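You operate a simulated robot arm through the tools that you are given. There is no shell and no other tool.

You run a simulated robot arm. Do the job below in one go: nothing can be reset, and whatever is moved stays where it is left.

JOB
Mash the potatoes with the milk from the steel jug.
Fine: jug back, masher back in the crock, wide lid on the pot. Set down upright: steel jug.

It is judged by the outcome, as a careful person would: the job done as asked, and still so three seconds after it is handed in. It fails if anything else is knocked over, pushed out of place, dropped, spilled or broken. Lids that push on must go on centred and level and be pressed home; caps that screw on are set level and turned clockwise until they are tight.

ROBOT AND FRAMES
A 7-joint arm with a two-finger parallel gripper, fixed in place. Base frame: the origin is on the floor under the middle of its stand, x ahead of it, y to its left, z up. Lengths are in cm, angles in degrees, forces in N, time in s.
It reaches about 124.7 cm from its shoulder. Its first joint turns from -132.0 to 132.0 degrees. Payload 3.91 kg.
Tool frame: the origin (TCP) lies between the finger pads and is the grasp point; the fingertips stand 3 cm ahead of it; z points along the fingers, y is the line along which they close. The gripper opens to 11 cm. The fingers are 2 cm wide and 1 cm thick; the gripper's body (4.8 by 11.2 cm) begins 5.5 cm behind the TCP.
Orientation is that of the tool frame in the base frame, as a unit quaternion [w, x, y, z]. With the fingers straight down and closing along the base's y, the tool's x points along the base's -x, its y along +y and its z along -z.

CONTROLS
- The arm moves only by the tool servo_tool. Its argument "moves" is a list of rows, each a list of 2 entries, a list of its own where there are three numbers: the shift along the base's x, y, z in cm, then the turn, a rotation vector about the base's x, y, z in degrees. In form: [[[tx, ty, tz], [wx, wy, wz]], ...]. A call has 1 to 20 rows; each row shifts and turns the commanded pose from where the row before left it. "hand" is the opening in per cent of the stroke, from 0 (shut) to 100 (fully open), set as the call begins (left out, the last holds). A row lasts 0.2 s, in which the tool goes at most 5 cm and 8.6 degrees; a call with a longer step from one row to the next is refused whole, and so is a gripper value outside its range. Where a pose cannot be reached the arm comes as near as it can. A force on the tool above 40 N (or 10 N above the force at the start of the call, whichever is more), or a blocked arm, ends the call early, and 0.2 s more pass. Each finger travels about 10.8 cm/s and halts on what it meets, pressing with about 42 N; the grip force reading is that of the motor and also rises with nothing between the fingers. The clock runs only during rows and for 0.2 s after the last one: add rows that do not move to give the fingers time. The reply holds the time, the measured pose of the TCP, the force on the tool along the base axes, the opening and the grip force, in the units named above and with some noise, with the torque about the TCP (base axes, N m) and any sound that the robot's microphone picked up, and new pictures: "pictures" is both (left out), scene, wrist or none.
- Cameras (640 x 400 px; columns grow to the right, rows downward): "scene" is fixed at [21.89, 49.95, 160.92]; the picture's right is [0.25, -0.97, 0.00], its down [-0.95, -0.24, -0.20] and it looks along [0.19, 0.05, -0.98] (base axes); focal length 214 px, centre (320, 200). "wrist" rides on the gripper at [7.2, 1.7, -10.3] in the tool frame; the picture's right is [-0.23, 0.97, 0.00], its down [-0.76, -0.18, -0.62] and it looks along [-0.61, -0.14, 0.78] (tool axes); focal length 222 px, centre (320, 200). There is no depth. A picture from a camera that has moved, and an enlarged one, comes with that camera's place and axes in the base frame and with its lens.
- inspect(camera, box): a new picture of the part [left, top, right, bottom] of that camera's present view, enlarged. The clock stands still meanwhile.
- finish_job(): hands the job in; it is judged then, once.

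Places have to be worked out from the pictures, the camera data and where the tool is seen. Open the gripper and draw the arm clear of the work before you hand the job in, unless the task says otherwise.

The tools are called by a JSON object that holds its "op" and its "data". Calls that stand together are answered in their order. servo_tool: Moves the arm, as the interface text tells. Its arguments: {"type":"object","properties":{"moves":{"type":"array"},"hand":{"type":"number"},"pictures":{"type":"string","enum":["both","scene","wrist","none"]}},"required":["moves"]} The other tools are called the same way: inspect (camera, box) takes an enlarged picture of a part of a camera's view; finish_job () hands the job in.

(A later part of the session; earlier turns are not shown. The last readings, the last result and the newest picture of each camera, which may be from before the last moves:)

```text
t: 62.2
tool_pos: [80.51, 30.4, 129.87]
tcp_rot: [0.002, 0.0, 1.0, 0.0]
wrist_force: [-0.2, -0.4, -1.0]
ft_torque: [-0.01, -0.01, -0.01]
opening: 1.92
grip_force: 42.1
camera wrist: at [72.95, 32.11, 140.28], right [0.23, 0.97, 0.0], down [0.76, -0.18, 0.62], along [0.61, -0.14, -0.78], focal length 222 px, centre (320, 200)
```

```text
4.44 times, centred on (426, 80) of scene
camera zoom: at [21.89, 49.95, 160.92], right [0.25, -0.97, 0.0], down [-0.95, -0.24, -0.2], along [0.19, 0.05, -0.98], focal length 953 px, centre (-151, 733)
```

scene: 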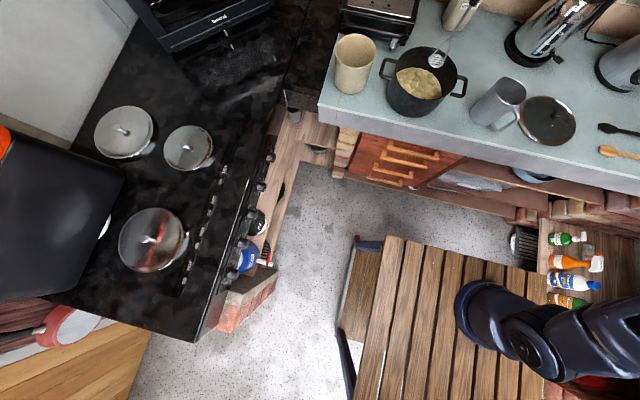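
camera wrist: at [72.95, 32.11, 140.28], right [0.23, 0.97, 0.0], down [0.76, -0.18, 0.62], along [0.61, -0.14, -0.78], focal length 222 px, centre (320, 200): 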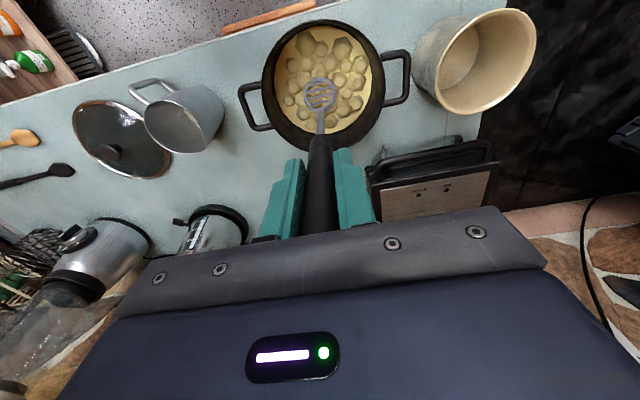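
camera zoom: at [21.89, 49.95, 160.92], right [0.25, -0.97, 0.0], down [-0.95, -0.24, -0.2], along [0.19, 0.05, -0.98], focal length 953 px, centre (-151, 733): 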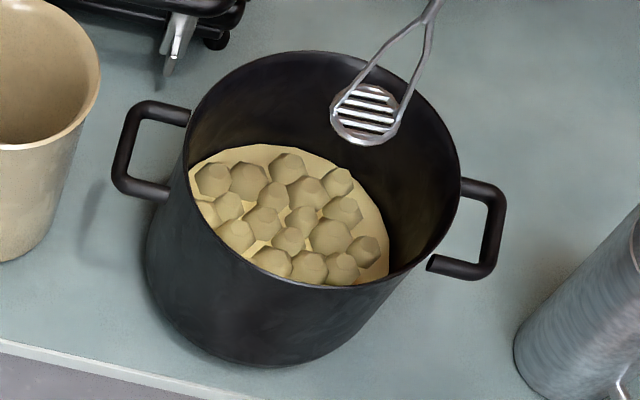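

Both views now agree on the pot centre at about (82.0, 30.7), with the potato surface near z≈93–95. I'll centre the masher and make a slow first press to find the depth.

{"op": "servo_tool", "data": {"moves": [[[0.8, 0.1, 0], [0, 0, 0]], [[0.7, 0.1, -1], [0, 0, 0]], [[0, 0, -2], [0, 0, 0]], [[0, 0, -2], [0, 0, 0]], [[0, 0, -2], [0, 0, 0]], [[0, 0, -2], [0, 0, 0]], [[0, 0, -1.5], [0, 0, 0]], [[0, 0, -1], [0, 0, 0]], [[0, 0, -1], [0, 0, 0]], [[0, 0, -0.6], [0, 0, 0]], [[0, 0, -0.6], [0, 0, 0]], [[0, 0, -0.6], [0, 0, 0]], [[0, 0, -0.6], [0, 0, 0]], [[0, 0, -0.4], [0, 0, 0]], [[0, 0, 0], [0, 0, 0]]]}}

{"op": "inspect", "data": {"camera": "wrist", "box": [220, 0, 430, 160]}}

{"op": "inspect", "data": {"camera": "scene", "box": [370, 35, 482, 125]}}

```text
t: 65.4
tool_pos: [81.71, 30.55, 114.82]
tcp_rot: [0.0, 0.0, 1.0, 0.0]
wrist_force: [-0.4, 0.3, -1.1]
ft_torque: [-0.01, 0.0, 0.01]
opening: 1.94
grip_force: 42.3
camera wrist: at [74.46, 32.22, 125.03], right [0.23, 0.97, 0.0], down [0.76, -0.18, 0.62], along [0.61, -0.14, -0.78], focal length 222 px, centre (320, 200)
```

scene: 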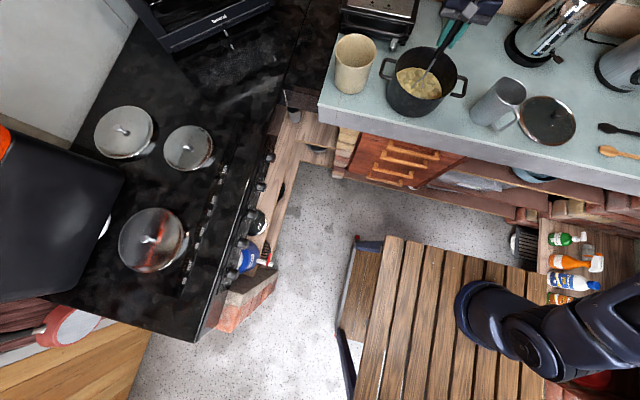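
wrist: 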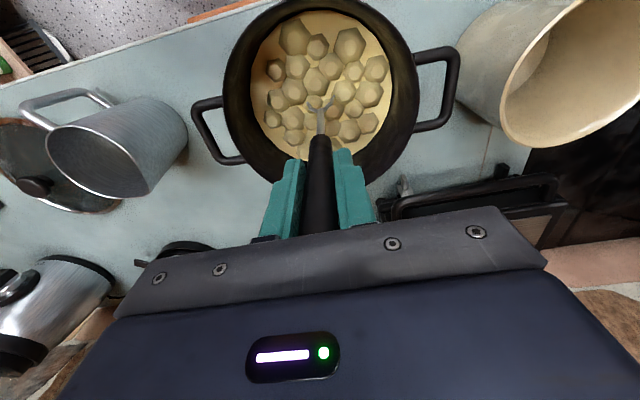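

```text
2.50 times, centred on (325, 80) of wrist
camera zoom: at [74.46, 32.22, 125.03], right [0.23, 0.97, 0.0], down [0.76, -0.18, 0.62], along [0.61, -0.14, -0.78], focal length 555 px, centre (308, 500)
```

zoom: 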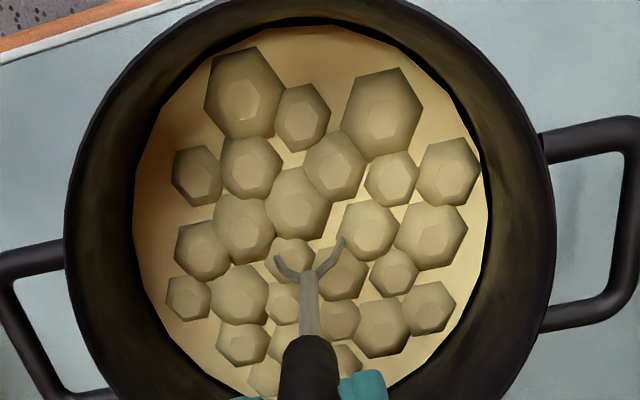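

```text
4.44 times, centred on (426, 80) of scene
camera zoom: at [21.89, 49.95, 160.92], right [0.25, -0.97, 0.0], down [-0.95, -0.24, -0.2], along [0.19, 0.05, -0.98], focal length 953 px, centre (-151, 733)
```

zoom: 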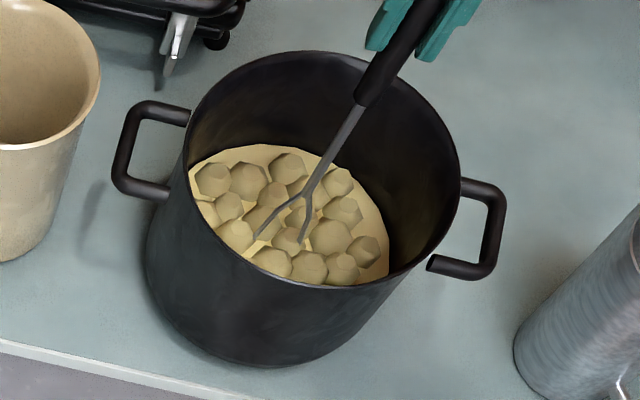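

The head is already in the potatoes with no resistance. I'll lower further, slowly, to feel for the pot floor.

{"op": "servo_tool", "data": {"moves": [[[0.1, 0.05, -0.3], [0, 0, 0]], [[0.1, 0.05, -0.3], [0, 0, 0]], [[0, 0, -0.3], [0, 0, 0]], [[0, 0, -0.3], [0, 0, 0]], [[0, 0, -0.3], [0, 0, 0]], [[0, 0, -0.3], [0, 0, 0]], [[0, 0, -0.3], [0, 0, 0]], [[0, 0, 0], [0, 0, 0]]], "pictures": "scene"}}

```text
t: 66.6
tool_pos: [82.0, 30.62, 113.63]
tcp_rot: [0.006, 0.0, 1.0, 0.001]
wrist_force: [-0.7, 0.3, 9.9]
ft_torque: [-0.22, 0.18, -0.01]
opening: 1.96
grip_force: 42.4
stopped in row 5: the force on the tool passed its limit at 40 N (the readings are from after the stop); the commanded pose is now the measured one
```

scene: 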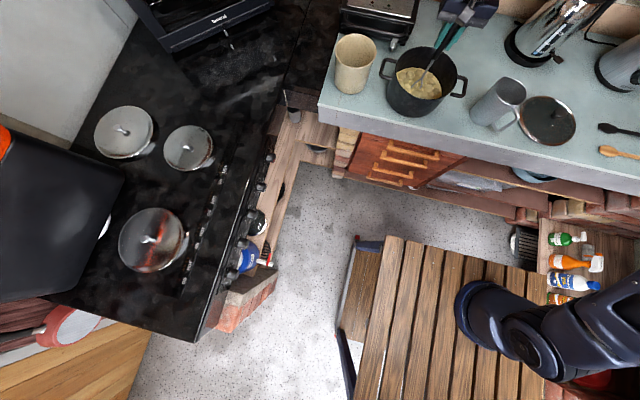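

The floor is at TCP z≈113.7. I'll back off 3 cm and see whether the first press changed the potatoes.

{"op": "servo_tool", "data": {"moves": [[[0, 0, 1], [0, 0, 0]], [[0, 0, 2], [0, 0, 0]], [[0, 0, 2], [0, 0, 0]], [[0, 0, 1], [0, 0, 0]], [[0, 0, 0], [0, 0, 0]]]}}

{"op": "inspect", "data": {"camera": "wrist", "box": [220, 0, 430, 160]}}

{"op": "inspect", "data": {"camera": "scene", "box": [370, 35, 482, 125]}}

```text
t: 67.8
tool_pos: [82.02, 30.83, 119.64]
tcp_rot: [0.004, -0.001, 1.0, 0.001]
wrist_force: [0.5, -0.5, -1.4]
ft_torque: [-0.01, 0.02, -0.02]
opening: 1.95
grip_force: 41.9
camera wrist: at [74.7, 32.49, 129.99], right [0.23, 0.97, 0.0], down [0.76, -0.18, 0.63], along [0.61, -0.14, -0.78], focal length 222 px, centre (320, 200)
```

scene: 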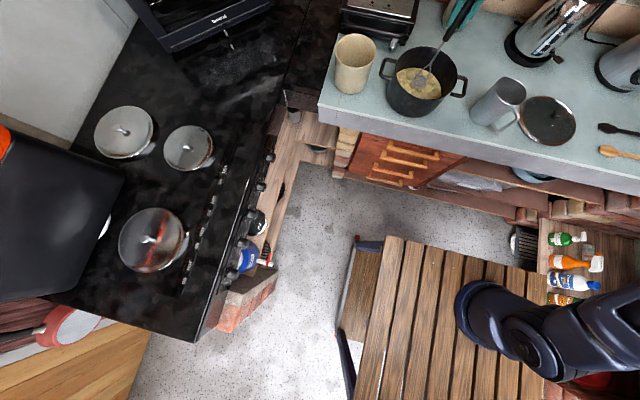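
wrist: 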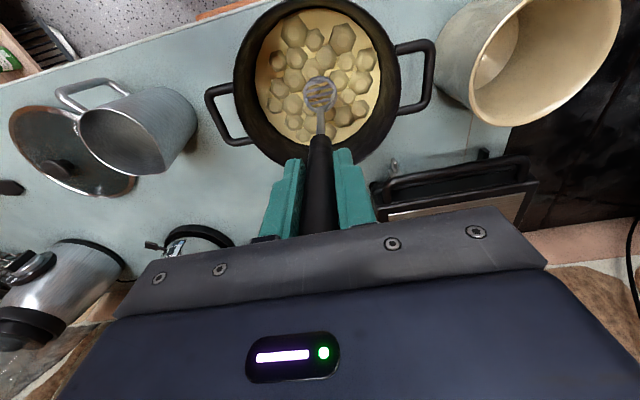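

```text
2.50 times, centred on (325, 80) of wrist
camera zoom: at [74.7, 32.49, 129.99], right [0.23, 0.97, 0.0], down [0.76, -0.18, 0.63], along [0.61, -0.14, -0.78], focal length 555 px, centre (308, 500)
```

zoom: 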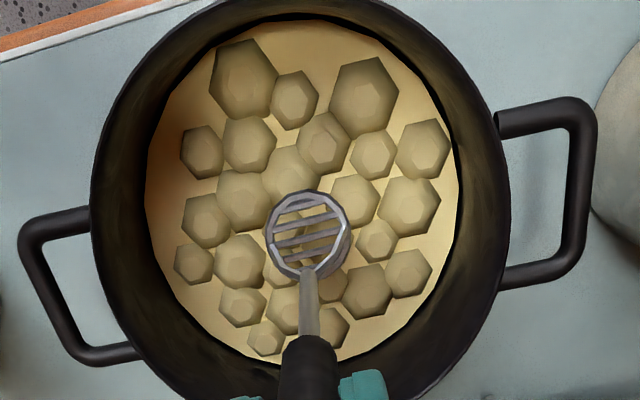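

```text
4.44 times, centred on (426, 80) of scene
camera zoom: at [21.89, 49.95, 160.92], right [0.25, -0.97, 0.0], down [-0.95, -0.24, -0.2], along [0.19, 0.05, -0.98], focal length 953 px, centre (-151, 733)
```

zoom: 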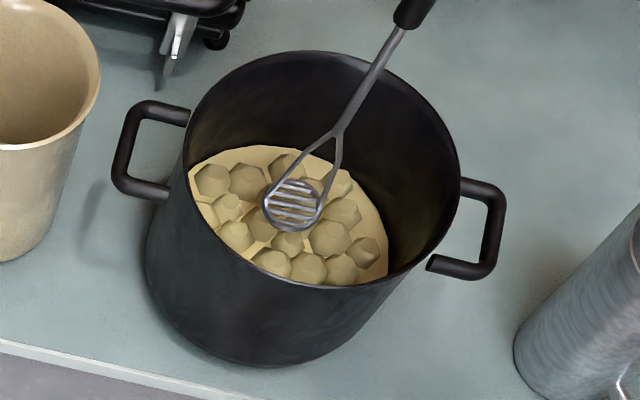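

No visible change after one press, so I'll make repeated strokes, starting at the centre and working around an inner ring and stopping about 0.5 cm above the floor.

{"op": "servo_tool", "data": {"moves": [[[0, 0, -2.2], [0, 0, 0]], [[0, 0, -2.2], [0, 0, 0]], [[0, 0, -0.9], [0, 0, 0]], [[0, 0, 2.6], [0, 0, 0]], [[3.6, 0, 2.7], [0, 0, 0]], [[0, 0, -2.2], [0, 0, 0]], [[0, 0, -2.2], [0, 0, 0]], [[0, 0, -0.9], [0, 0, 0]], [[0, 0, 2.6], [0, 0, 0]], [[-1.8, 3.1, 2.7], [0, 0, 0]], [[0, 0, -2.2], [0, 0, 0]], [[0, 0, -2.2], [0, 0, 0]], [[0, 0, -0.9], [0, 0, 0]], [[0, 0, 2.6], [0, 0, 0]], [[-3.6, 0, 2.7], [0, 0, 0]], [[0, 0, -2.2], [0, 0, 0]], [[0, 0, -2.2], [0, 0, 0]], [[0, 0, -0.9], [0, 0, 0]], [[0, 0, 2.6], [0, 0, 0]], [[-1.8, -3.1, 2.7], [0, 0, 0]]]}}

{"op": "inspect", "data": {"camera": "wrist", "box": [220, 0, 430, 160]}}

```text
t: 72.0
tool_pos: [78.33, 30.71, 119.65]
tcp_rot: [0.003, -0.001, 1.0, 0.002]
wrist_force: [0.1, 0.4, -2.2]
ft_torque: [-0.04, 0.02, 0.02]
opening: 1.93
grip_force: 41.7
camera wrist: at [70.99, 32.39, 129.9], right [0.23, 0.97, 0.0], down [0.76, -0.18, 0.63], along [0.61, -0.14, -0.78], focal length 222 px, centre (320, 200)
```

scene: 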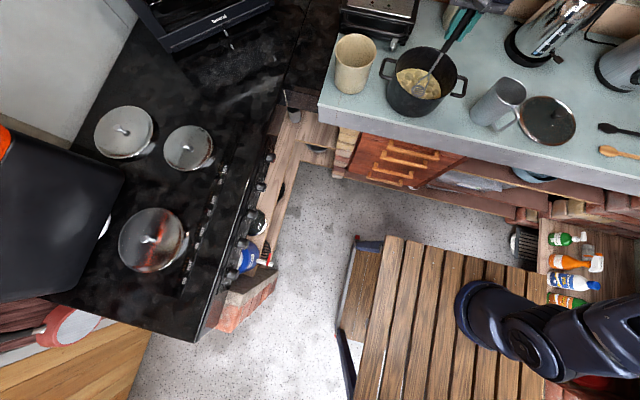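
wrist: 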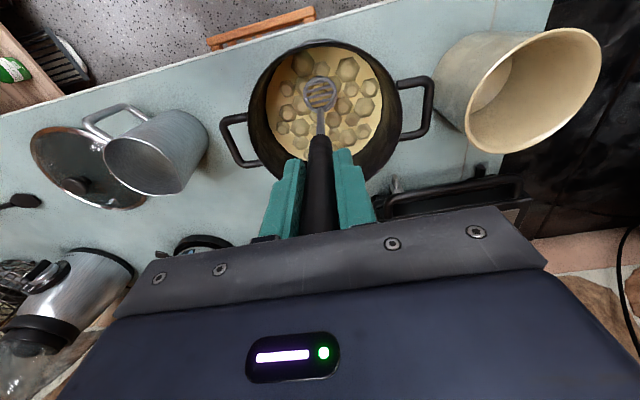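

```text
2.50 times, centred on (325, 80) of wrist
camera zoom: at [70.99, 32.39, 129.9], right [0.23, 0.97, 0.0], down [0.76, -0.18, 0.63], along [0.61, -0.14, -0.78], focal length 555 px, centre (308, 500)
```

zoom: 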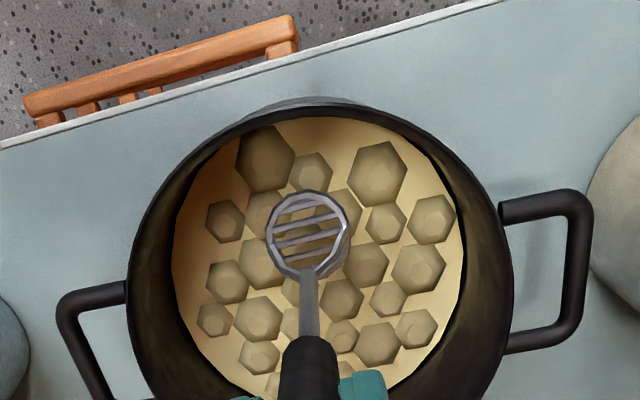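

The lumps are visibly shrinking. I'll finish the inner ring and start the outer ring.

{"op": "servo_tool", "data": {"moves": [[[0, 0, -2.2], [0, 0, 0]], [[0, 0, -2.2], [0, 0, 0]], [[0, 0, -0.9], [0, 0, 0]], [[0, 0, 2.6], [0, 0, 0]], [[1.8, -3.1, 2.7], [0, 0, 0]], [[0, 0, -2.2], [0, 0, 0]], [[0, 0, -2.2], [0, 0, 0]], [[0, 0, -0.9], [0, 0, 0]], [[0, 0, 2.6], [0, 0, 0]], [[3.6, 0, 2.7], [0, 0, 0]], [[0, 0, -2.2], [0, 0, 0]], [[0, 0, -2.2], [0, 0, 0]], [[0, 0, -0.9], [0, 0, 0]], [[0, 0, 2.6], [0, 0, 0]], [[3.2, 0.2, 2.7], [0, 0, 0]], [[0, 0, -2.2], [0, 0, 0]], [[0, 0, -2.2], [0, 0, 0]], [[0, 0, -0.9], [0, 0, 0]], [[0, 0, 2.6], [0, 0, 0]], [[0.7, 3.9, 2.7], [0, 0, 0]]]}}

{"op": "inspect", "data": {"camera": "wrist", "box": [220, 0, 430, 160]}}

```text
t: 76.2
tool_pos: [87.99, 31.78, 119.58]
tcp_rot: [0.004, 0.0, 1.0, 0.001]
wrist_force: [0.8, -0.7, -1.4]
ft_torque: [0.06, 0.03, 0.01]
opening: 1.94
grip_force: 42.3
camera wrist: at [80.59, 33.43, 129.93], right [0.23, 0.97, 0.0], down [0.76, -0.18, 0.63], along [0.61, -0.14, -0.78], focal length 222 px, centre (320, 200)
```

scene: 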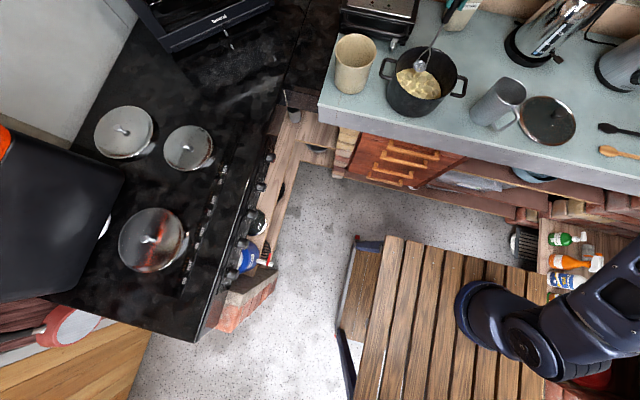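
wrist: 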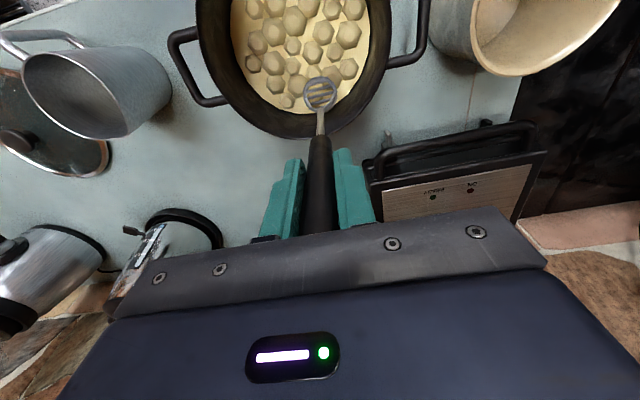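

```text
2.50 times, centred on (325, 80) of wrist
camera zoom: at [80.59, 33.43, 129.93], right [0.23, 0.97, 0.0], down [0.76, -0.18, 0.63], along [0.61, -0.14, -0.78], focal length 555 px, centre (308, 500)
```

zoom: 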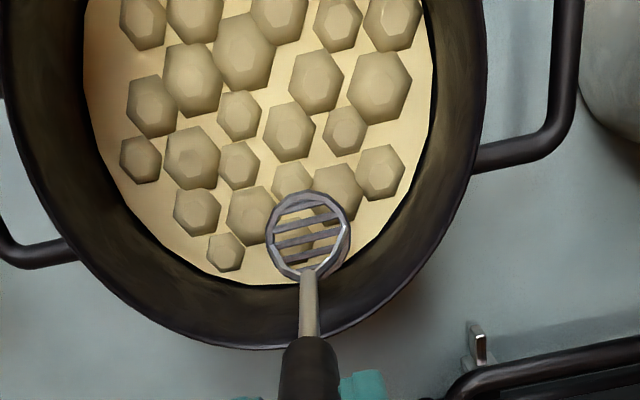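

The lumps are separating as they shrink. I'll continue strokes around the outer ring.

{"op": "servo_tool", "data": {"moves": [[[-0.2, 0, -2.2], [0, 0, 0]], [[0, 0, -2.2], [0, 0, 0]], [[0, 0, -0.9], [0, 0, 0]], [[0, 0, 2.6], [0, 0, 0]], [[-2.0, 3.3, 2.7], [0, 0, 0]], [[0, 0, -2.2], [0, 0, 0]], [[0, 0, -2.2], [0, 0, 0]], [[0, 0, -0.9], [0, 0, 0]], [[0, 0, 2.6], [0, 0, 0]], [[-3.7, 1.3, 2.7], [0, 0, 0]], [[0, 0, -2.2], [0, 0, 0]], [[0, 0, -2.2], [0, 0, 0]], [[0, 0, -0.9], [0, 0, 0]], [[0, 0, 2.6], [0, 0, 0]], [[-3.7, -1.4, 2.7], [0, 0, 0]], [[0, 0, -2.2], [0, 0, 0]], [[0, 0, -2.2], [0, 0, 0]], [[0, 0, -0.9], [0, 0, 0]], [[0, 0, 2.6], [0, 0, 0]], [[-2.0, -3.4, 2.7], [0, 0, 0]]]}}

{"op": "inspect", "data": {"camera": "wrist", "box": [220, 0, 430, 160]}}

{"op": "inspect", "data": {"camera": "scene", "box": [370, 35, 482, 125]}}

```text
t: 80.4
tool_pos: [76.12, 31.34, 119.35]
tcp_rot: [0.003, -0.001, 1.0, 0.001]
wrist_force: [-0.4, 0.4, -1.9]
ft_torque: [-0.04, 0.03, 0.0]
opening: 1.92
grip_force: 41.5
camera wrist: at [68.76, 33.13, 129.77], right [0.23, 0.97, 0.0], down [0.76, -0.18, 0.63], along [0.61, -0.14, -0.78], focal length 222 px, centre (320, 200)
```

scene: 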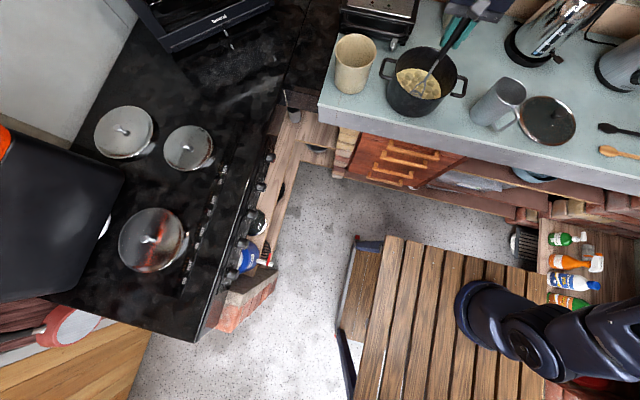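
wrist: 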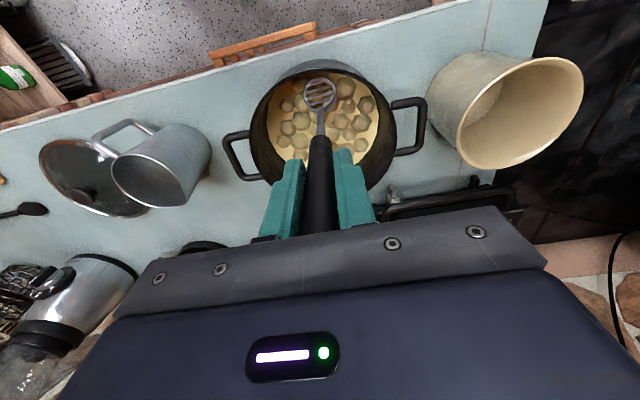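

```text
2.50 times, centred on (325, 80) of wrist
camera zoom: at [68.76, 33.13, 129.77], right [0.23, 0.97, 0.0], down [0.76, -0.18, 0.63], along [0.61, -0.14, -0.78], focal length 555 px, centre (308, 500)
```

zoom: 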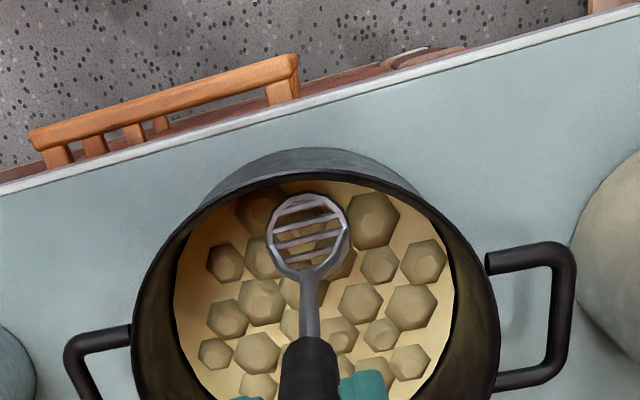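

```text
4.44 times, centred on (426, 80) of scene
camera zoom: at [21.89, 49.95, 160.92], right [0.25, -0.97, 0.0], down [-0.95, -0.24, -0.2], along [0.19, 0.05, -0.98], focal length 953 px, centre (-151, 733)
```

zoom: 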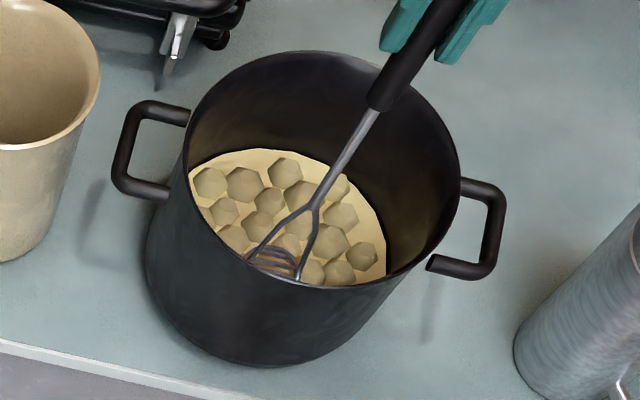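

The lumps are sinking flatter into the cream. I'll complete the ring and keep stroking.

{"op": "servo_tool", "data": {"moves": [[[0, 0, -2.6], [0, 0, 0]], [[0, 0, -2.5], [0, 0, 0]], [[0, 0, 2.5], [0, 0, 0]], [[0.9, -3.5, 2.6], [0, 0, 0]], [[0, 0, -2.6], [0, 0, 0]], [[0, 0, -2.5], [0, 0, 0]], [[0, 0, 2.5], [0, 0, 0]], [[3.0, -2.5, 2.6], [0, 0, 0]], [[0, 0, -2.6], [0, 0, 0]], [[0, 0, -2.5], [0, 0, 0]], [[0, 0, 2.5], [0, 0, 0]], [[4.0, 0, 2.6], [0, 0, 0]], [[0, 0, -2.6], [0, 0, 0]], [[0, 0, -2.5], [0, 0, 0]], [[0, 0, 2.5], [0, 0, 0]], [[-2.0, 2.7, 2.6], [0, 0, 0]], [[0, 0, -2.6], [0, 0, 0]], [[0, 0, -2.5], [0, 0, 0]], [[0, 0, 2.5], [0, 0, 0]], [[0, 2.9, 2.6], [0, 0, 0]]]}}

{"op": "inspect", "data": {"camera": "wrist", "box": [220, 0, 430, 160]}}

{"op": "inspect", "data": {"camera": "scene", "box": [370, 35, 482, 125]}}

```text
t: 84.6
tool_pos: [82.16, 30.93, 119.64]
tcp_rot: [0.004, 0.0, 1.0, 0.001]
wrist_force: [-0.6, -0.4, -1.6]
ft_torque: [0.0, 0.0, 0.01]
opening: 1.94
grip_force: 42.0
camera wrist: at [74.69, 32.73, 130.03], right [0.23, 0.97, 0.0], down [0.76, -0.18, 0.63], along [0.61, -0.14, -0.78], focal length 222 px, centre (320, 200)
```

scene: 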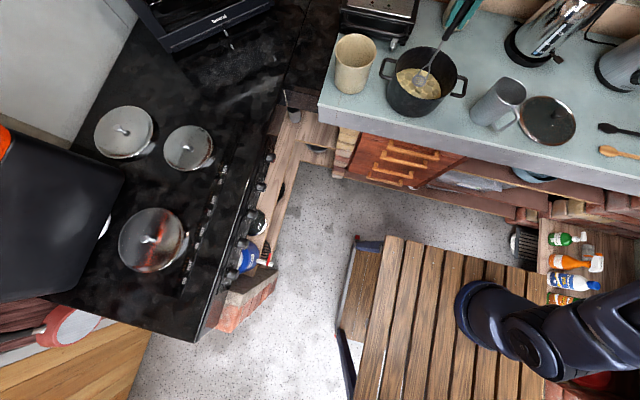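
wrist: 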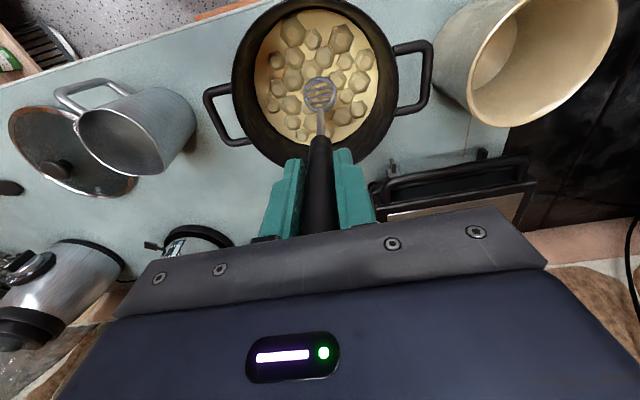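

```text
2.50 times, centred on (325, 80) of wrist
camera zoom: at [74.69, 32.73, 130.03], right [0.23, 0.97, 0.0], down [0.76, -0.18, 0.63], along [0.61, -0.14, -0.78], focal length 555 px, centre (308, 500)
```

zoom: 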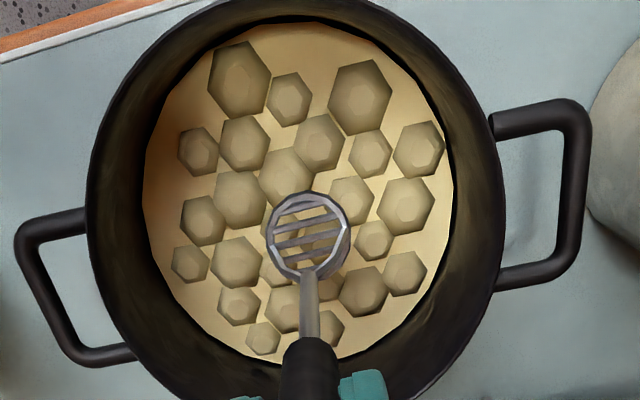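

```text
4.44 times, centred on (426, 80) of scene
camera zoom: at [21.89, 49.95, 160.92], right [0.25, -0.97, 0.0], down [-0.95, -0.24, -0.2], along [0.19, 0.05, -0.98], focal length 953 px, centre (-151, 733)
```

zoom: 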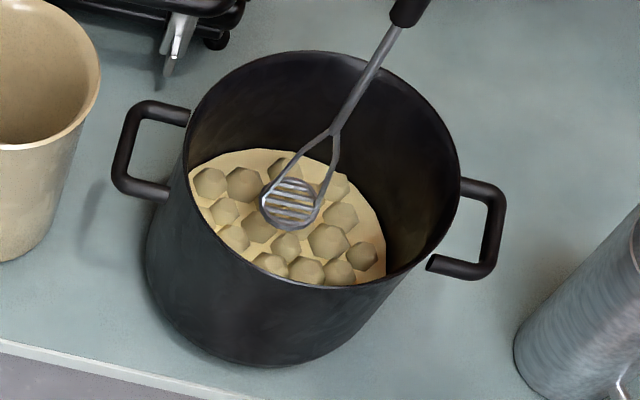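

Compared with the same view earlier, the lumps have shrunk only slightly. I'll try slightly deeper strokes, just short of the floor, and compare the effect.

{"op": "servo_tool", "data": {"moves": [[[0, 0, -2.8], [0, 0, 0]], [[0, 0, -2.8], [0, 0, 0]], [[0, 0, 2.8], [0, 0, 0]], [[2.5, 2.5, 2.8], [0, 0, 0]], [[0, 0, -2.8], [0, 0, 0]], [[0, 0, -2.8], [0, 0, 0]], [[0, 0, 2.8], [0, 0, 0]], [[-3.5, 1.0, 2.8], [0, 0, 0]], [[0, 0, -2.8], [0, 0, 0]], [[0, 0, -2.8], [0, 0, 0]], [[0, 0, 2.8], [0, 0, 0]], [[-2, -3.5, 2.8], [0, 0, 0]], [[0, 0, -2.8], [0, 0, 0]], [[0, 0, -2.8], [0, 0, 0]], [[0, 0, 2.8], [0, 0, 0]], [[1.5, -3.5, 2.8], [0, 0, 0]], [[0, 0, -2.8], [0, 0, 0]], [[0, 0, -2.8], [0, 0, 0]], [[0, 0, 2.8], [0, 0, 0]], [[1.5, 3.5, 2.8], [0, 0, 0]]]}}

{"op": "inspect", "data": {"camera": "wrist", "box": [220, 0, 430, 160]}}

{"op": "inspect", "data": {"camera": "scene", "box": [370, 35, 482, 125]}}

```text
t: 88.8
tool_pos: [81.96, 31.24, 119.96]
tcp_rot: [0.004, 0.0, 1.0, 0.002]
wrist_force: [0.4, 0.2, -1.2]
ft_torque: [0.06, -0.01, 0.0]
opening: 1.94
grip_force: 41.8
camera wrist: at [74.56, 32.91, 130.2], right [0.23, 0.97, 0.0], down [0.76, -0.18, 0.63], along [0.61, -0.14, -0.78], focal length 222 px, centre (320, 200)
```

scene: 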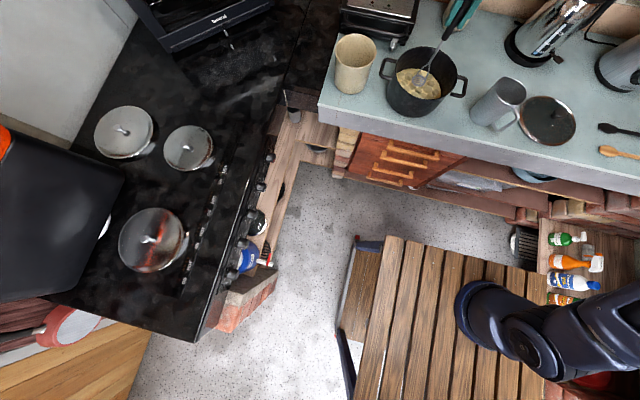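
wrist: 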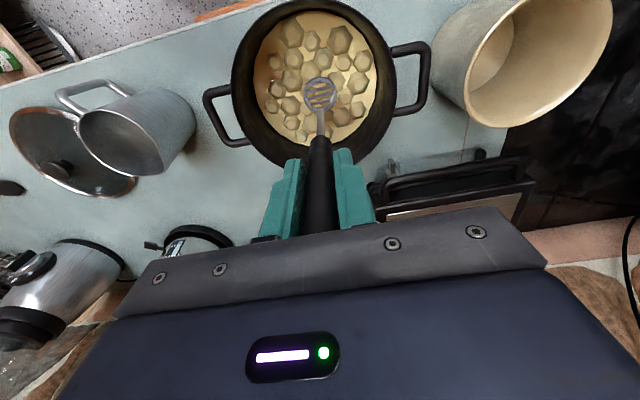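

```text
2.50 times, centred on (325, 80) of wrist
camera zoom: at [74.56, 32.91, 130.2], right [0.23, 0.97, 0.0], down [0.76, -0.18, 0.63], along [0.61, -0.14, -0.78], focal length 555 px, centre (308, 500)
```

zoom: 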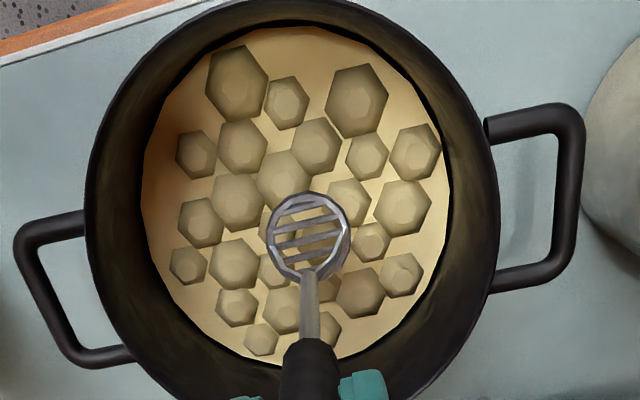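

```text
4.44 times, centred on (426, 80) of scene
camera zoom: at [21.89, 49.95, 160.92], right [0.25, -0.97, 0.0], down [-0.95, -0.24, -0.2], along [0.19, 0.05, -0.98], focal length 953 px, centre (-151, 733)
```

zoom: 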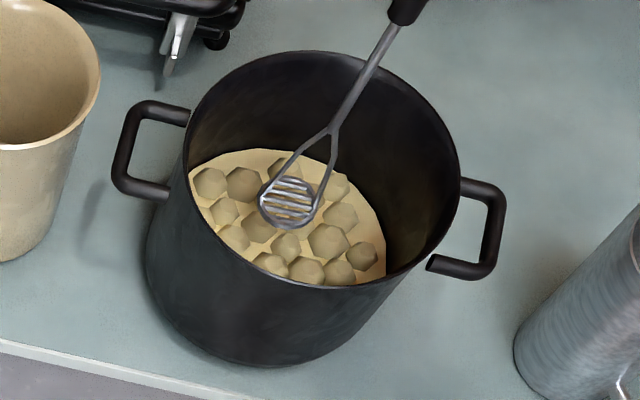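

The lumps' exposed size is falling steadily with the stroke count, like spheres sinking in. I'll continue with quicker strokes over different spots.

{"op": "servo_tool", "data": {"moves": [[[2.5, -2, -0.9], [0, 0, 0]], [[0, 0, -4.2], [0, 0, 0]], [[0, 0, -0.7], [0, 0, 0]], [[0.5, 1, 4.8], [0, 0, 0]], [[0.5, 2.5, 0], [0, 0, 0]], [[0, 0, -4.2], [0, 0, 0]], [[0, 0, -0.6], [0, 0, 0]], [[-1, 0.8, 4.8], [0, 0, 0]], [[-2, 1.5, 0], [0, 0, 0]], [[0, 0, -4.2], [0, 0, 0]], [[0, 0, -0.6], [0, 0, 0]], [[-1, 0, 4.8], [0, 0, 0]], [[-3, 0, 0], [0, 0, 0]], [[0, 0, -4.2], [0, 0, 0]], [[0, 0, -0.6], [0, 0, 0]], [[-0.5, -1, 4.8], [0, 0, 0]], [[-0.5, -3, 0], [0, 0, 0]], [[0, 0, -4.2], [0, 0, 0]], [[0, 0, -0.6], [0, 0, 0]], [[0.5, -0.8, 4.8], [0, 0, 0]]], "pictures": "wrist"}}

{"op": "servo_tool", "data": {"moves": [[[2.5, -1.5, 0], [0, 0, 0]], [[0, 0, -4.2], [0, 0, 0]], [[0, 0, -0.6], [0, 0, 0]], [[1, 0, 4.8], [0, 0, 0]], [[1.5, 2, 0], [0, 0, 0]], [[0, 0, -4.2], [0, 0, 0]], [[0, 0, -0.6], [0, 0, 0]], [[0, 1, 4.8], [0, 0, 0]], [[0, 1.5, 0], [0, 0, 0]], [[0, 0, -4.2], [0, 0, 0]], [[0, 0, -0.6], [0, 0, 0]], [[1, 0, 4.8], [0, 0, 0]], [[1.5, -1, 0], [0, 0, 0]], [[0, 0, -4.2], [0, 0, 0]], [[0, 0, -0.6], [0, 0, 0]], [[-1, 0, 4.8], [0, 0, 0]], [[-2.5, 0, 0], [0, 0, 0]], [[0, 0, -4.2], [0, 0, 0]], [[0, 0, -0.6], [0, 0, 0]], [[0, 0, 4.8], [0, 0, 0]]]}}

{"op": "inspect", "data": {"camera": "wrist", "box": [220, 0, 430, 160]}}

{"op": "inspect", "data": {"camera": "scene", "box": [370, 35, 482, 125]}}

```text
t: 93.0
tool_pos: [78.03, 30.01, 118.51]
tcp_rot: [0.004, -0.001, 1.0, 0.0]
wrist_force: [0.2, 0.5, -1.1]
ft_torque: [0.0, 0.02, -0.02]
opening: 1.93
grip_force: 42.0
camera wrist: at [70.65, 31.72, 128.84], right [0.23, 0.97, 0.0], down [0.76, -0.18, 0.63], along [0.61, -0.14, -0.78], focal length 222 px, centre (320, 200)
```

wrist: 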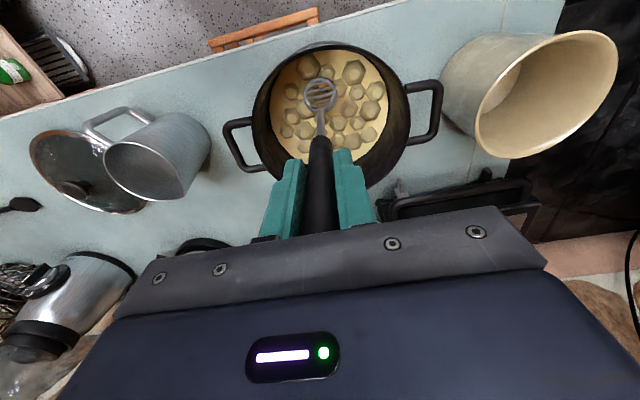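

```text
t: 97.2
tool_pos: [82.43, 32.07, 118.37]
tcp_rot: [0.003, 0.0, 1.0, 0.001]
wrist_force: [0.2, 0.5, -2.0]
ft_torque: [0.0, 0.02, 0.02]
opening: 1.91
grip_force: 42.0
camera wrist: at [74.94, 33.75, 128.73], right [0.23, 0.97, 0.0], down [0.76, -0.18, 0.63], along [0.61, -0.14, -0.78], focal length 222 px, centre (320, 200)
```

scene: 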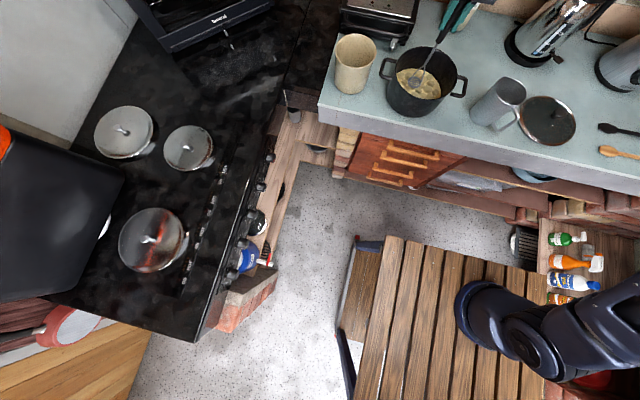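
wrist: 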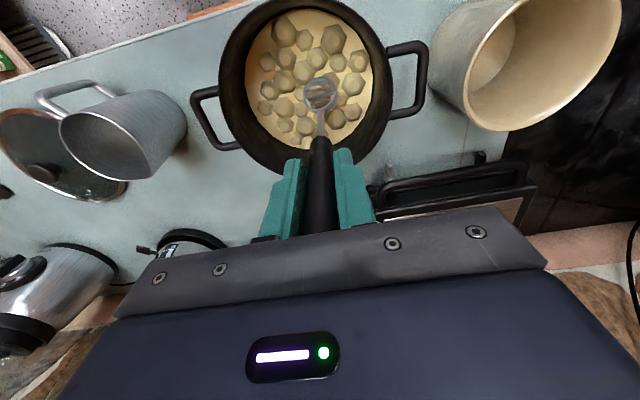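

```text
2.50 times, centred on (325, 80) of wrist
camera zoom: at [74.94, 33.75, 128.73], right [0.23, 0.97, 0.0], down [0.76, -0.18, 0.63], along [0.61, -0.14, -0.78], focal length 555 px, centre (308, 500)
```

zoom: 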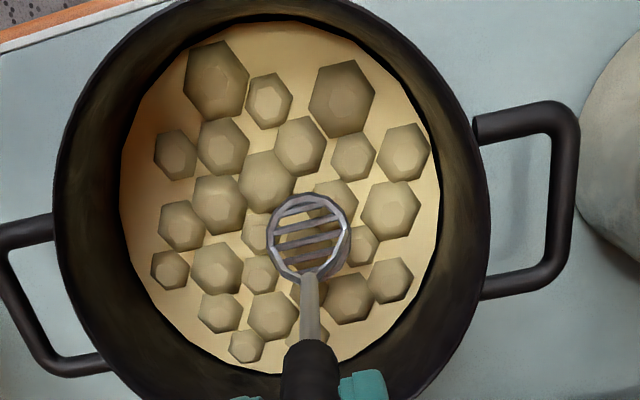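

```text
4.44 times, centred on (426, 80) of scene
camera zoom: at [21.89, 49.95, 160.92], right [0.25, -0.97, 0.0], down [-0.95, -0.24, -0.2], along [0.19, 0.05, -0.98], focal length 953 px, centre (-151, 733)
```

zoom: 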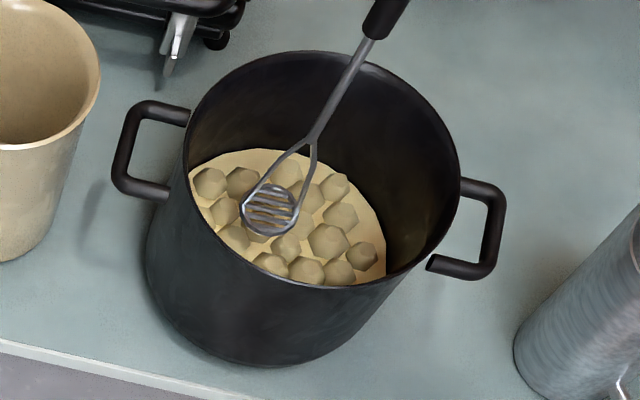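

The last quick strokes seem to have had little effect. I'll lift clear and look closely at the potatoes to understand what has changed.

{"op": "servo_tool", "data": {"moves": [[[0, 0, 2.5], [0, 0, 0]], [[-3, 0, 4], [0, 0, 0]], [[-3, 0, 4], [0, 0, 0]], [[0, 0, 0], [0, 0, 0]]], "pictures": "wrist"}}

{"op": "inspect", "data": {"camera": "scene", "box": [385, 60, 455, 110]}}

{"op": "inspect", "data": {"camera": "wrist", "box": [240, 30, 420, 170]}}

```text
t: 98.2
tool_pos: [76.16, 31.93, 129.09]
tcp_rot: [0.003, 0.0, 1.0, 0.001]
wrist_force: [0.8, -1.0, -1.9]
ft_torque: [-0.03, -0.03, 0.01]
opening: 1.92
grip_force: 41.5
camera wrist: at [68.73, 33.68, 139.45], right [0.23, 0.97, 0.0], down [0.76, -0.18, 0.63], along [0.61, -0.14, -0.78], focal length 222 px, centre (320, 200)
```

wrist: 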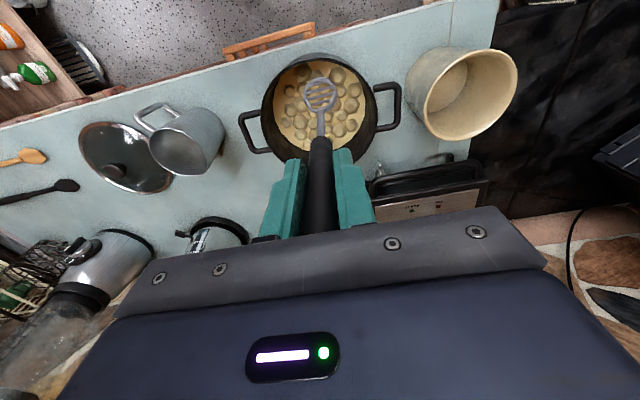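

```text
8.00 times, centred on (420, 85) of scene
camera zoom: at [21.89, 49.95, 160.92], right [0.25, -0.97, 0.0], down [-0.95, -0.24, -0.2], along [0.19, 0.05, -0.98], focal length 1716 px, centre (-480, 1120)
```

zoom: 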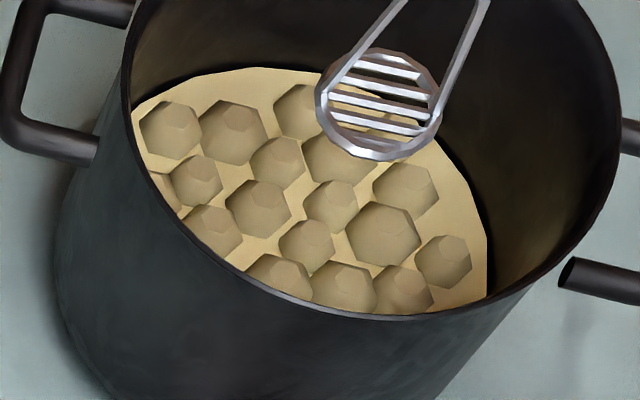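

```text
2.86 times, centred on (330, 100) of wrist
camera zoom: at [68.73, 33.68, 139.45], right [0.23, 0.97, 0.0], down [0.76, -0.18, 0.63], along [0.61, -0.14, -0.78], focal length 635 px, centre (291, 486)
```

zoom: 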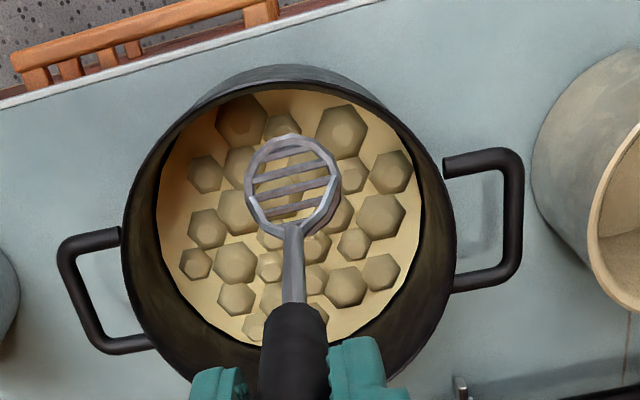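

To compare fairly, I'll return to the exact pose I viewed from before mashing (80.5, 30.4, 129.9).

{"op": "servo_tool", "data": {"moves": [[[4.3, -1.5, 0.8], [0, 0, 0]], [[0, 0, 0], [0, 0, 0]], [[0, 0, 0], [0, 0, 0]]], "pictures": "wrist"}}

{"op": "inspect", "data": {"camera": "wrist", "box": [220, 0, 430, 160]}}

{"op": "inspect", "data": {"camera": "scene", "box": [360, 30, 480, 130]}}

```text
t: 99.0
tool_pos: [80.54, 30.57, 129.9]
tcp_rot: [0.004, 0.0, 1.0, 0.002]
wrist_force: [0.1, 0.1, -0.6]
ft_torque: [0.0, 0.0, 0.0]
opening: 1.93
grip_force: 42.5
camera wrist: at [73.05, 32.24, 140.2], right [0.23, 0.97, 0.0], down [0.76, -0.18, 0.63], along [0.61, -0.14, -0.78], focal length 222 px, centre (320, 200)
```

wrist: 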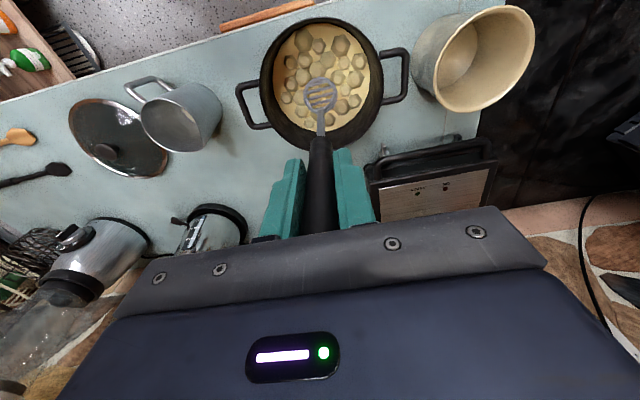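

```text
2.50 times, centred on (325, 80) of wrist
camera zoom: at [73.05, 32.24, 140.2], right [0.23, 0.97, 0.0], down [0.76, -0.18, 0.63], along [0.61, -0.14, -0.78], focal length 555 px, centre (308, 500)
```

zoom: 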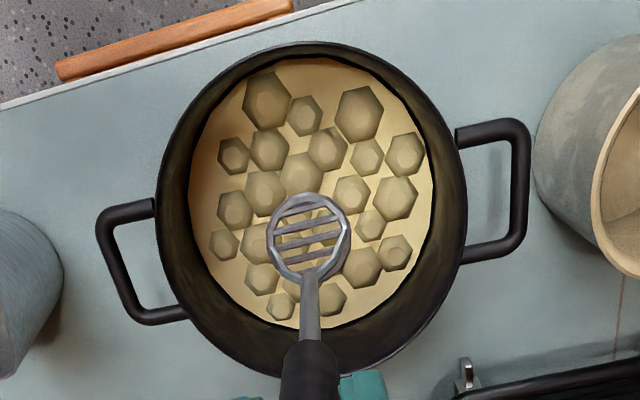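

```text
4.00 times, centred on (420, 80) of scene
camera zoom: at [21.89, 49.95, 160.92], right [0.25, -0.97, 0.0], down [-0.95, -0.24, -0.2], along [0.19, 0.05, -0.98], focal length 858 px, centre (-80, 680)
```

zoom: 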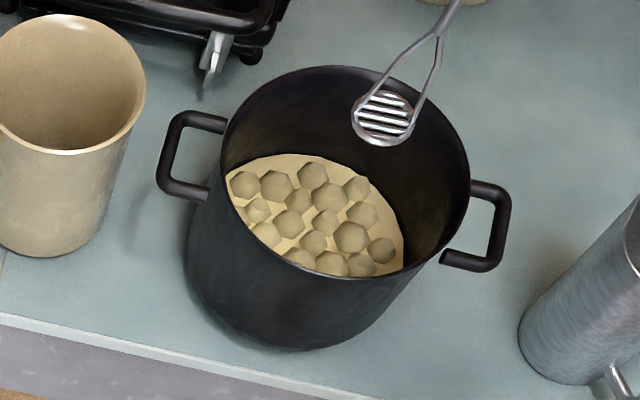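

The contents are only slightly lower and the lumps about 10% smaller than at the start, so the fast strokes did little. I'll test slow, deliberate presses down to the floor and compare against the fixed camera.

{"op": "servo_tool", "data": {"moves": [[[0.7, 0.1, -4], [0, 0, 0]], [[0.7, 0, -4], [0, 0, 0]], [[0, 0, -3.4], [0, 0, 0]], [[0, 0, -1], [0, 0, 0]], [[0, 0, -1], [0, 0, 0]], [[0, 0, -1], [0, 0, 0]], [[0, 0, -1], [0, 0, 0]], [[0, 0, -0.5], [0, 0, 0]], [[0, 0, -0.2], [0, 0, 0]], [[0, 0, 0], [0, 0, 0]], [[0, 0, 2], [0, 0, 0]], [[0, 0, 3], [0, 0, 0]], [[0, 0, -1], [0, 0, 0]], [[0, 0, -1], [0, 0, 0]], [[0, 0, -1], [0, 0, 0]], [[0, 0, -1], [0, 0, 0]], [[0, 0, -0.7], [0, 0, 0]], [[0, 0, -0.2], [0, 0, 0]], [[0, 0, -0.2], [0, 0, 0]]]}}

{"op": "inspect", "data": {"camera": "scene", "box": [385, 60, 455, 110]}}

```text
t: 103.0
tool_pos: [81.69, 30.74, 113.77]
tcp_rot: [0.005, 0.0, 1.0, 0.001]
wrist_force: [-1.3, -0.1, 3.2]
ft_torque: [-0.21, 0.04, 0.0]
opening: 1.93
grip_force: 42.0
camera wrist: at [74.3, 32.47, 124.08], right [0.23, 0.97, 0.0], down [0.76, -0.18, 0.63], along [0.61, -0.14, -0.78], focal length 222 px, centre (320, 200)
```

scene: 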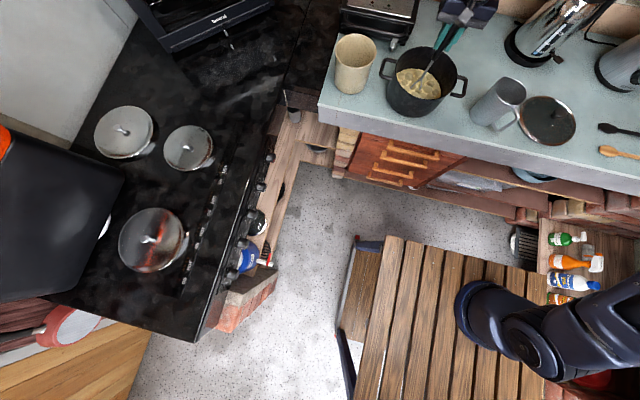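
wrist: 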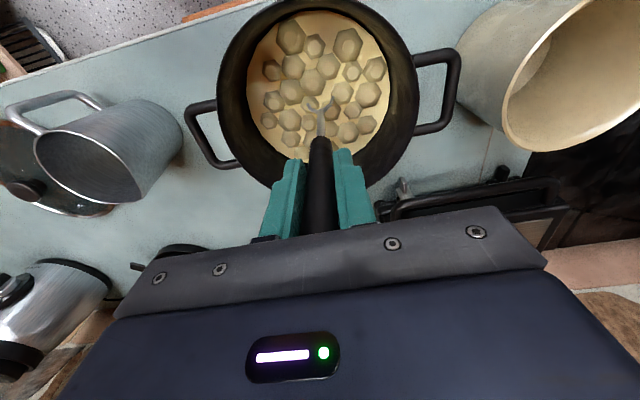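

```text
8.00 times, centred on (420, 85) of scene
camera zoom: at [21.89, 49.95, 160.92], right [0.25, -0.97, 0.0], down [-0.95, -0.24, -0.2], along [0.19, 0.05, -0.98], focal length 1716 px, centre (-480, 1120)
```

zoom: 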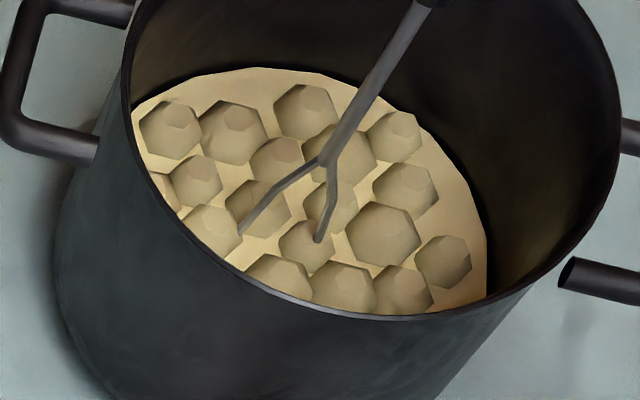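

Slow centre presses made no visible difference. I'll raise the masher and take a high-magnification reference, so I can measure exactly what each kind of stroke does.

{"op": "servo_tool", "data": {"moves": [[[0, 0, 2], [0, 0, 0]], [[0, 0, 3], [0, 0, 0]], [[0, 0, 1], [0, 0, 0]], [[0, 0, 0], [0, 0, 0]]], "pictures": "none"}}

{"op": "inspect", "data": {"camera": "scene", "box": [420, 78, 450, 98]}}

{"op": "inspect", "data": {"camera": "wrist", "box": [255, 0, 395, 90]}}

```text
t: 104.0
tool_pos: [81.81, 30.83, 119.75]
tcp_rot: [0.005, 0.0, 1.0, 0.001]
wrist_force: [0.2, -0.2, -0.9]
ft_torque: [0.01, 0.0, 0.0]
opening: 1.92
grip_force: 41.9
```

```text
16.00 times, centred on (435, 88) of scene
camera zoom: at [21.89, 49.95, 160.92], right [0.25, -0.97, 0.0], down [-0.95, -0.24, -0.2], along [0.19, 0.05, -0.98], focal length 3432 px, centre (-1520, 1992)
```

zoom: 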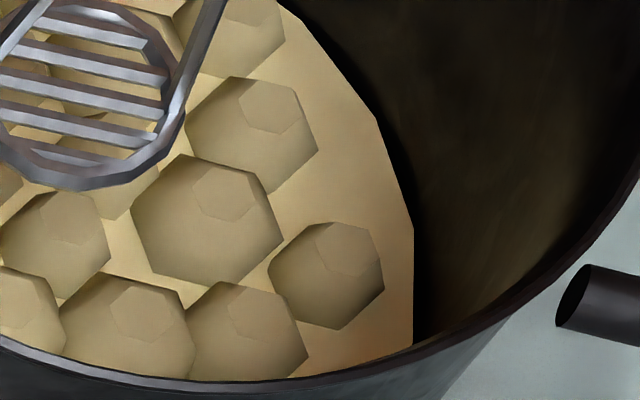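

```text
4.44 times, centred on (325, 45) of wrist
camera zoom: at [74.41, 32.5, 130.09], right [0.23, 0.97, 0.0], down [0.76, -0.18, 0.63], along [0.61, -0.14, -0.78], focal length 987 px, centre (298, 889)
```

zoom: 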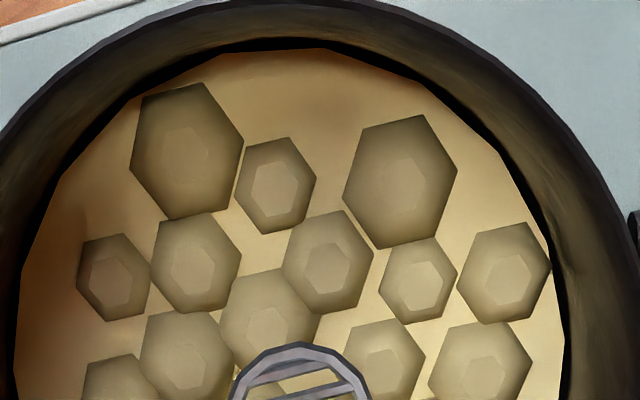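

That's a crisp reference. Now I'll make three moderate-speed strokes near the outer wall where I haven't pressed, then compare.

{"op": "servo_tool", "data": {"moves": [[[2.8, 1.5, 0], [0, 0, 0]], [[2.8, 1.5, 0], [0, 0, 0]], [[0, 0, -2.2], [0, 0, 0]], [[0, 0, -2.2], [0, 0, 0]], [[0, 0, -1.2], [0, 0, 0]], [[-3.7, 1.3, 2.8], [0, 0, 0]], [[-3.7, 1.3, 2.8], [0, 0, 0]], [[0, 0, -2.2], [0, 0, 0]], [[0, 0, -2.2], [0, 0, 0]], [[0, 0, -1.2], [0, 0, 0]], [[-2, -3.4, 2.8], [0, 0, 0]], [[-2, -3.4, 2.8], [0, 0, 0]], [[0, 0, -2.2], [0, 0, 0]], [[0, 0, -2.2], [0, 0, 0]], [[0, 0, -1.2], [0, 0, 0]], [[3, -2.5, 2.8], [0, 0, 0]], [[3, -2.5, 2.8], [0, 0, 0]], [[0, 0, 0], [0, 0, 0]]], "pictures": "none"}}

{"op": "inspect", "data": {"camera": "scene", "box": [420, 78, 450, 98]}}

```text
t: 107.8
tool_pos: [82.04, 24.4, 119.6]
tcp_rot: [0.004, 0.0, 1.0, 0.002]
wrist_force: [-0.5, -1.1, -0.8]
ft_torque: [0.01, 0.0, -0.03]
opening: 1.94
grip_force: 42.3
```

```text
16.00 times, centred on (435, 88) of scene
camera zoom: at [21.89, 49.95, 160.92], right [0.25, -0.97, 0.0], down [-0.95, -0.24, -0.2], along [0.19, 0.05, -0.98], focal length 3432 px, centre (-1520, 1992)
```

zoom: 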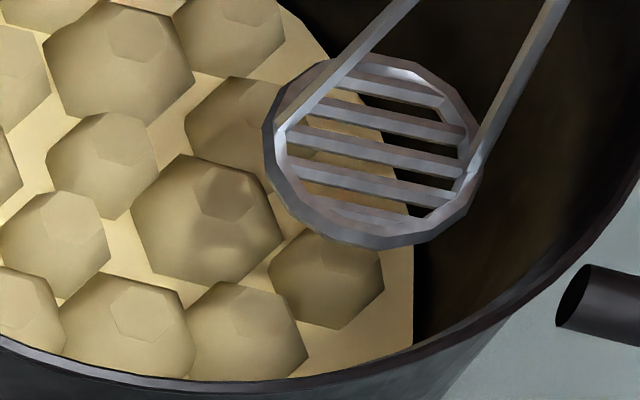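

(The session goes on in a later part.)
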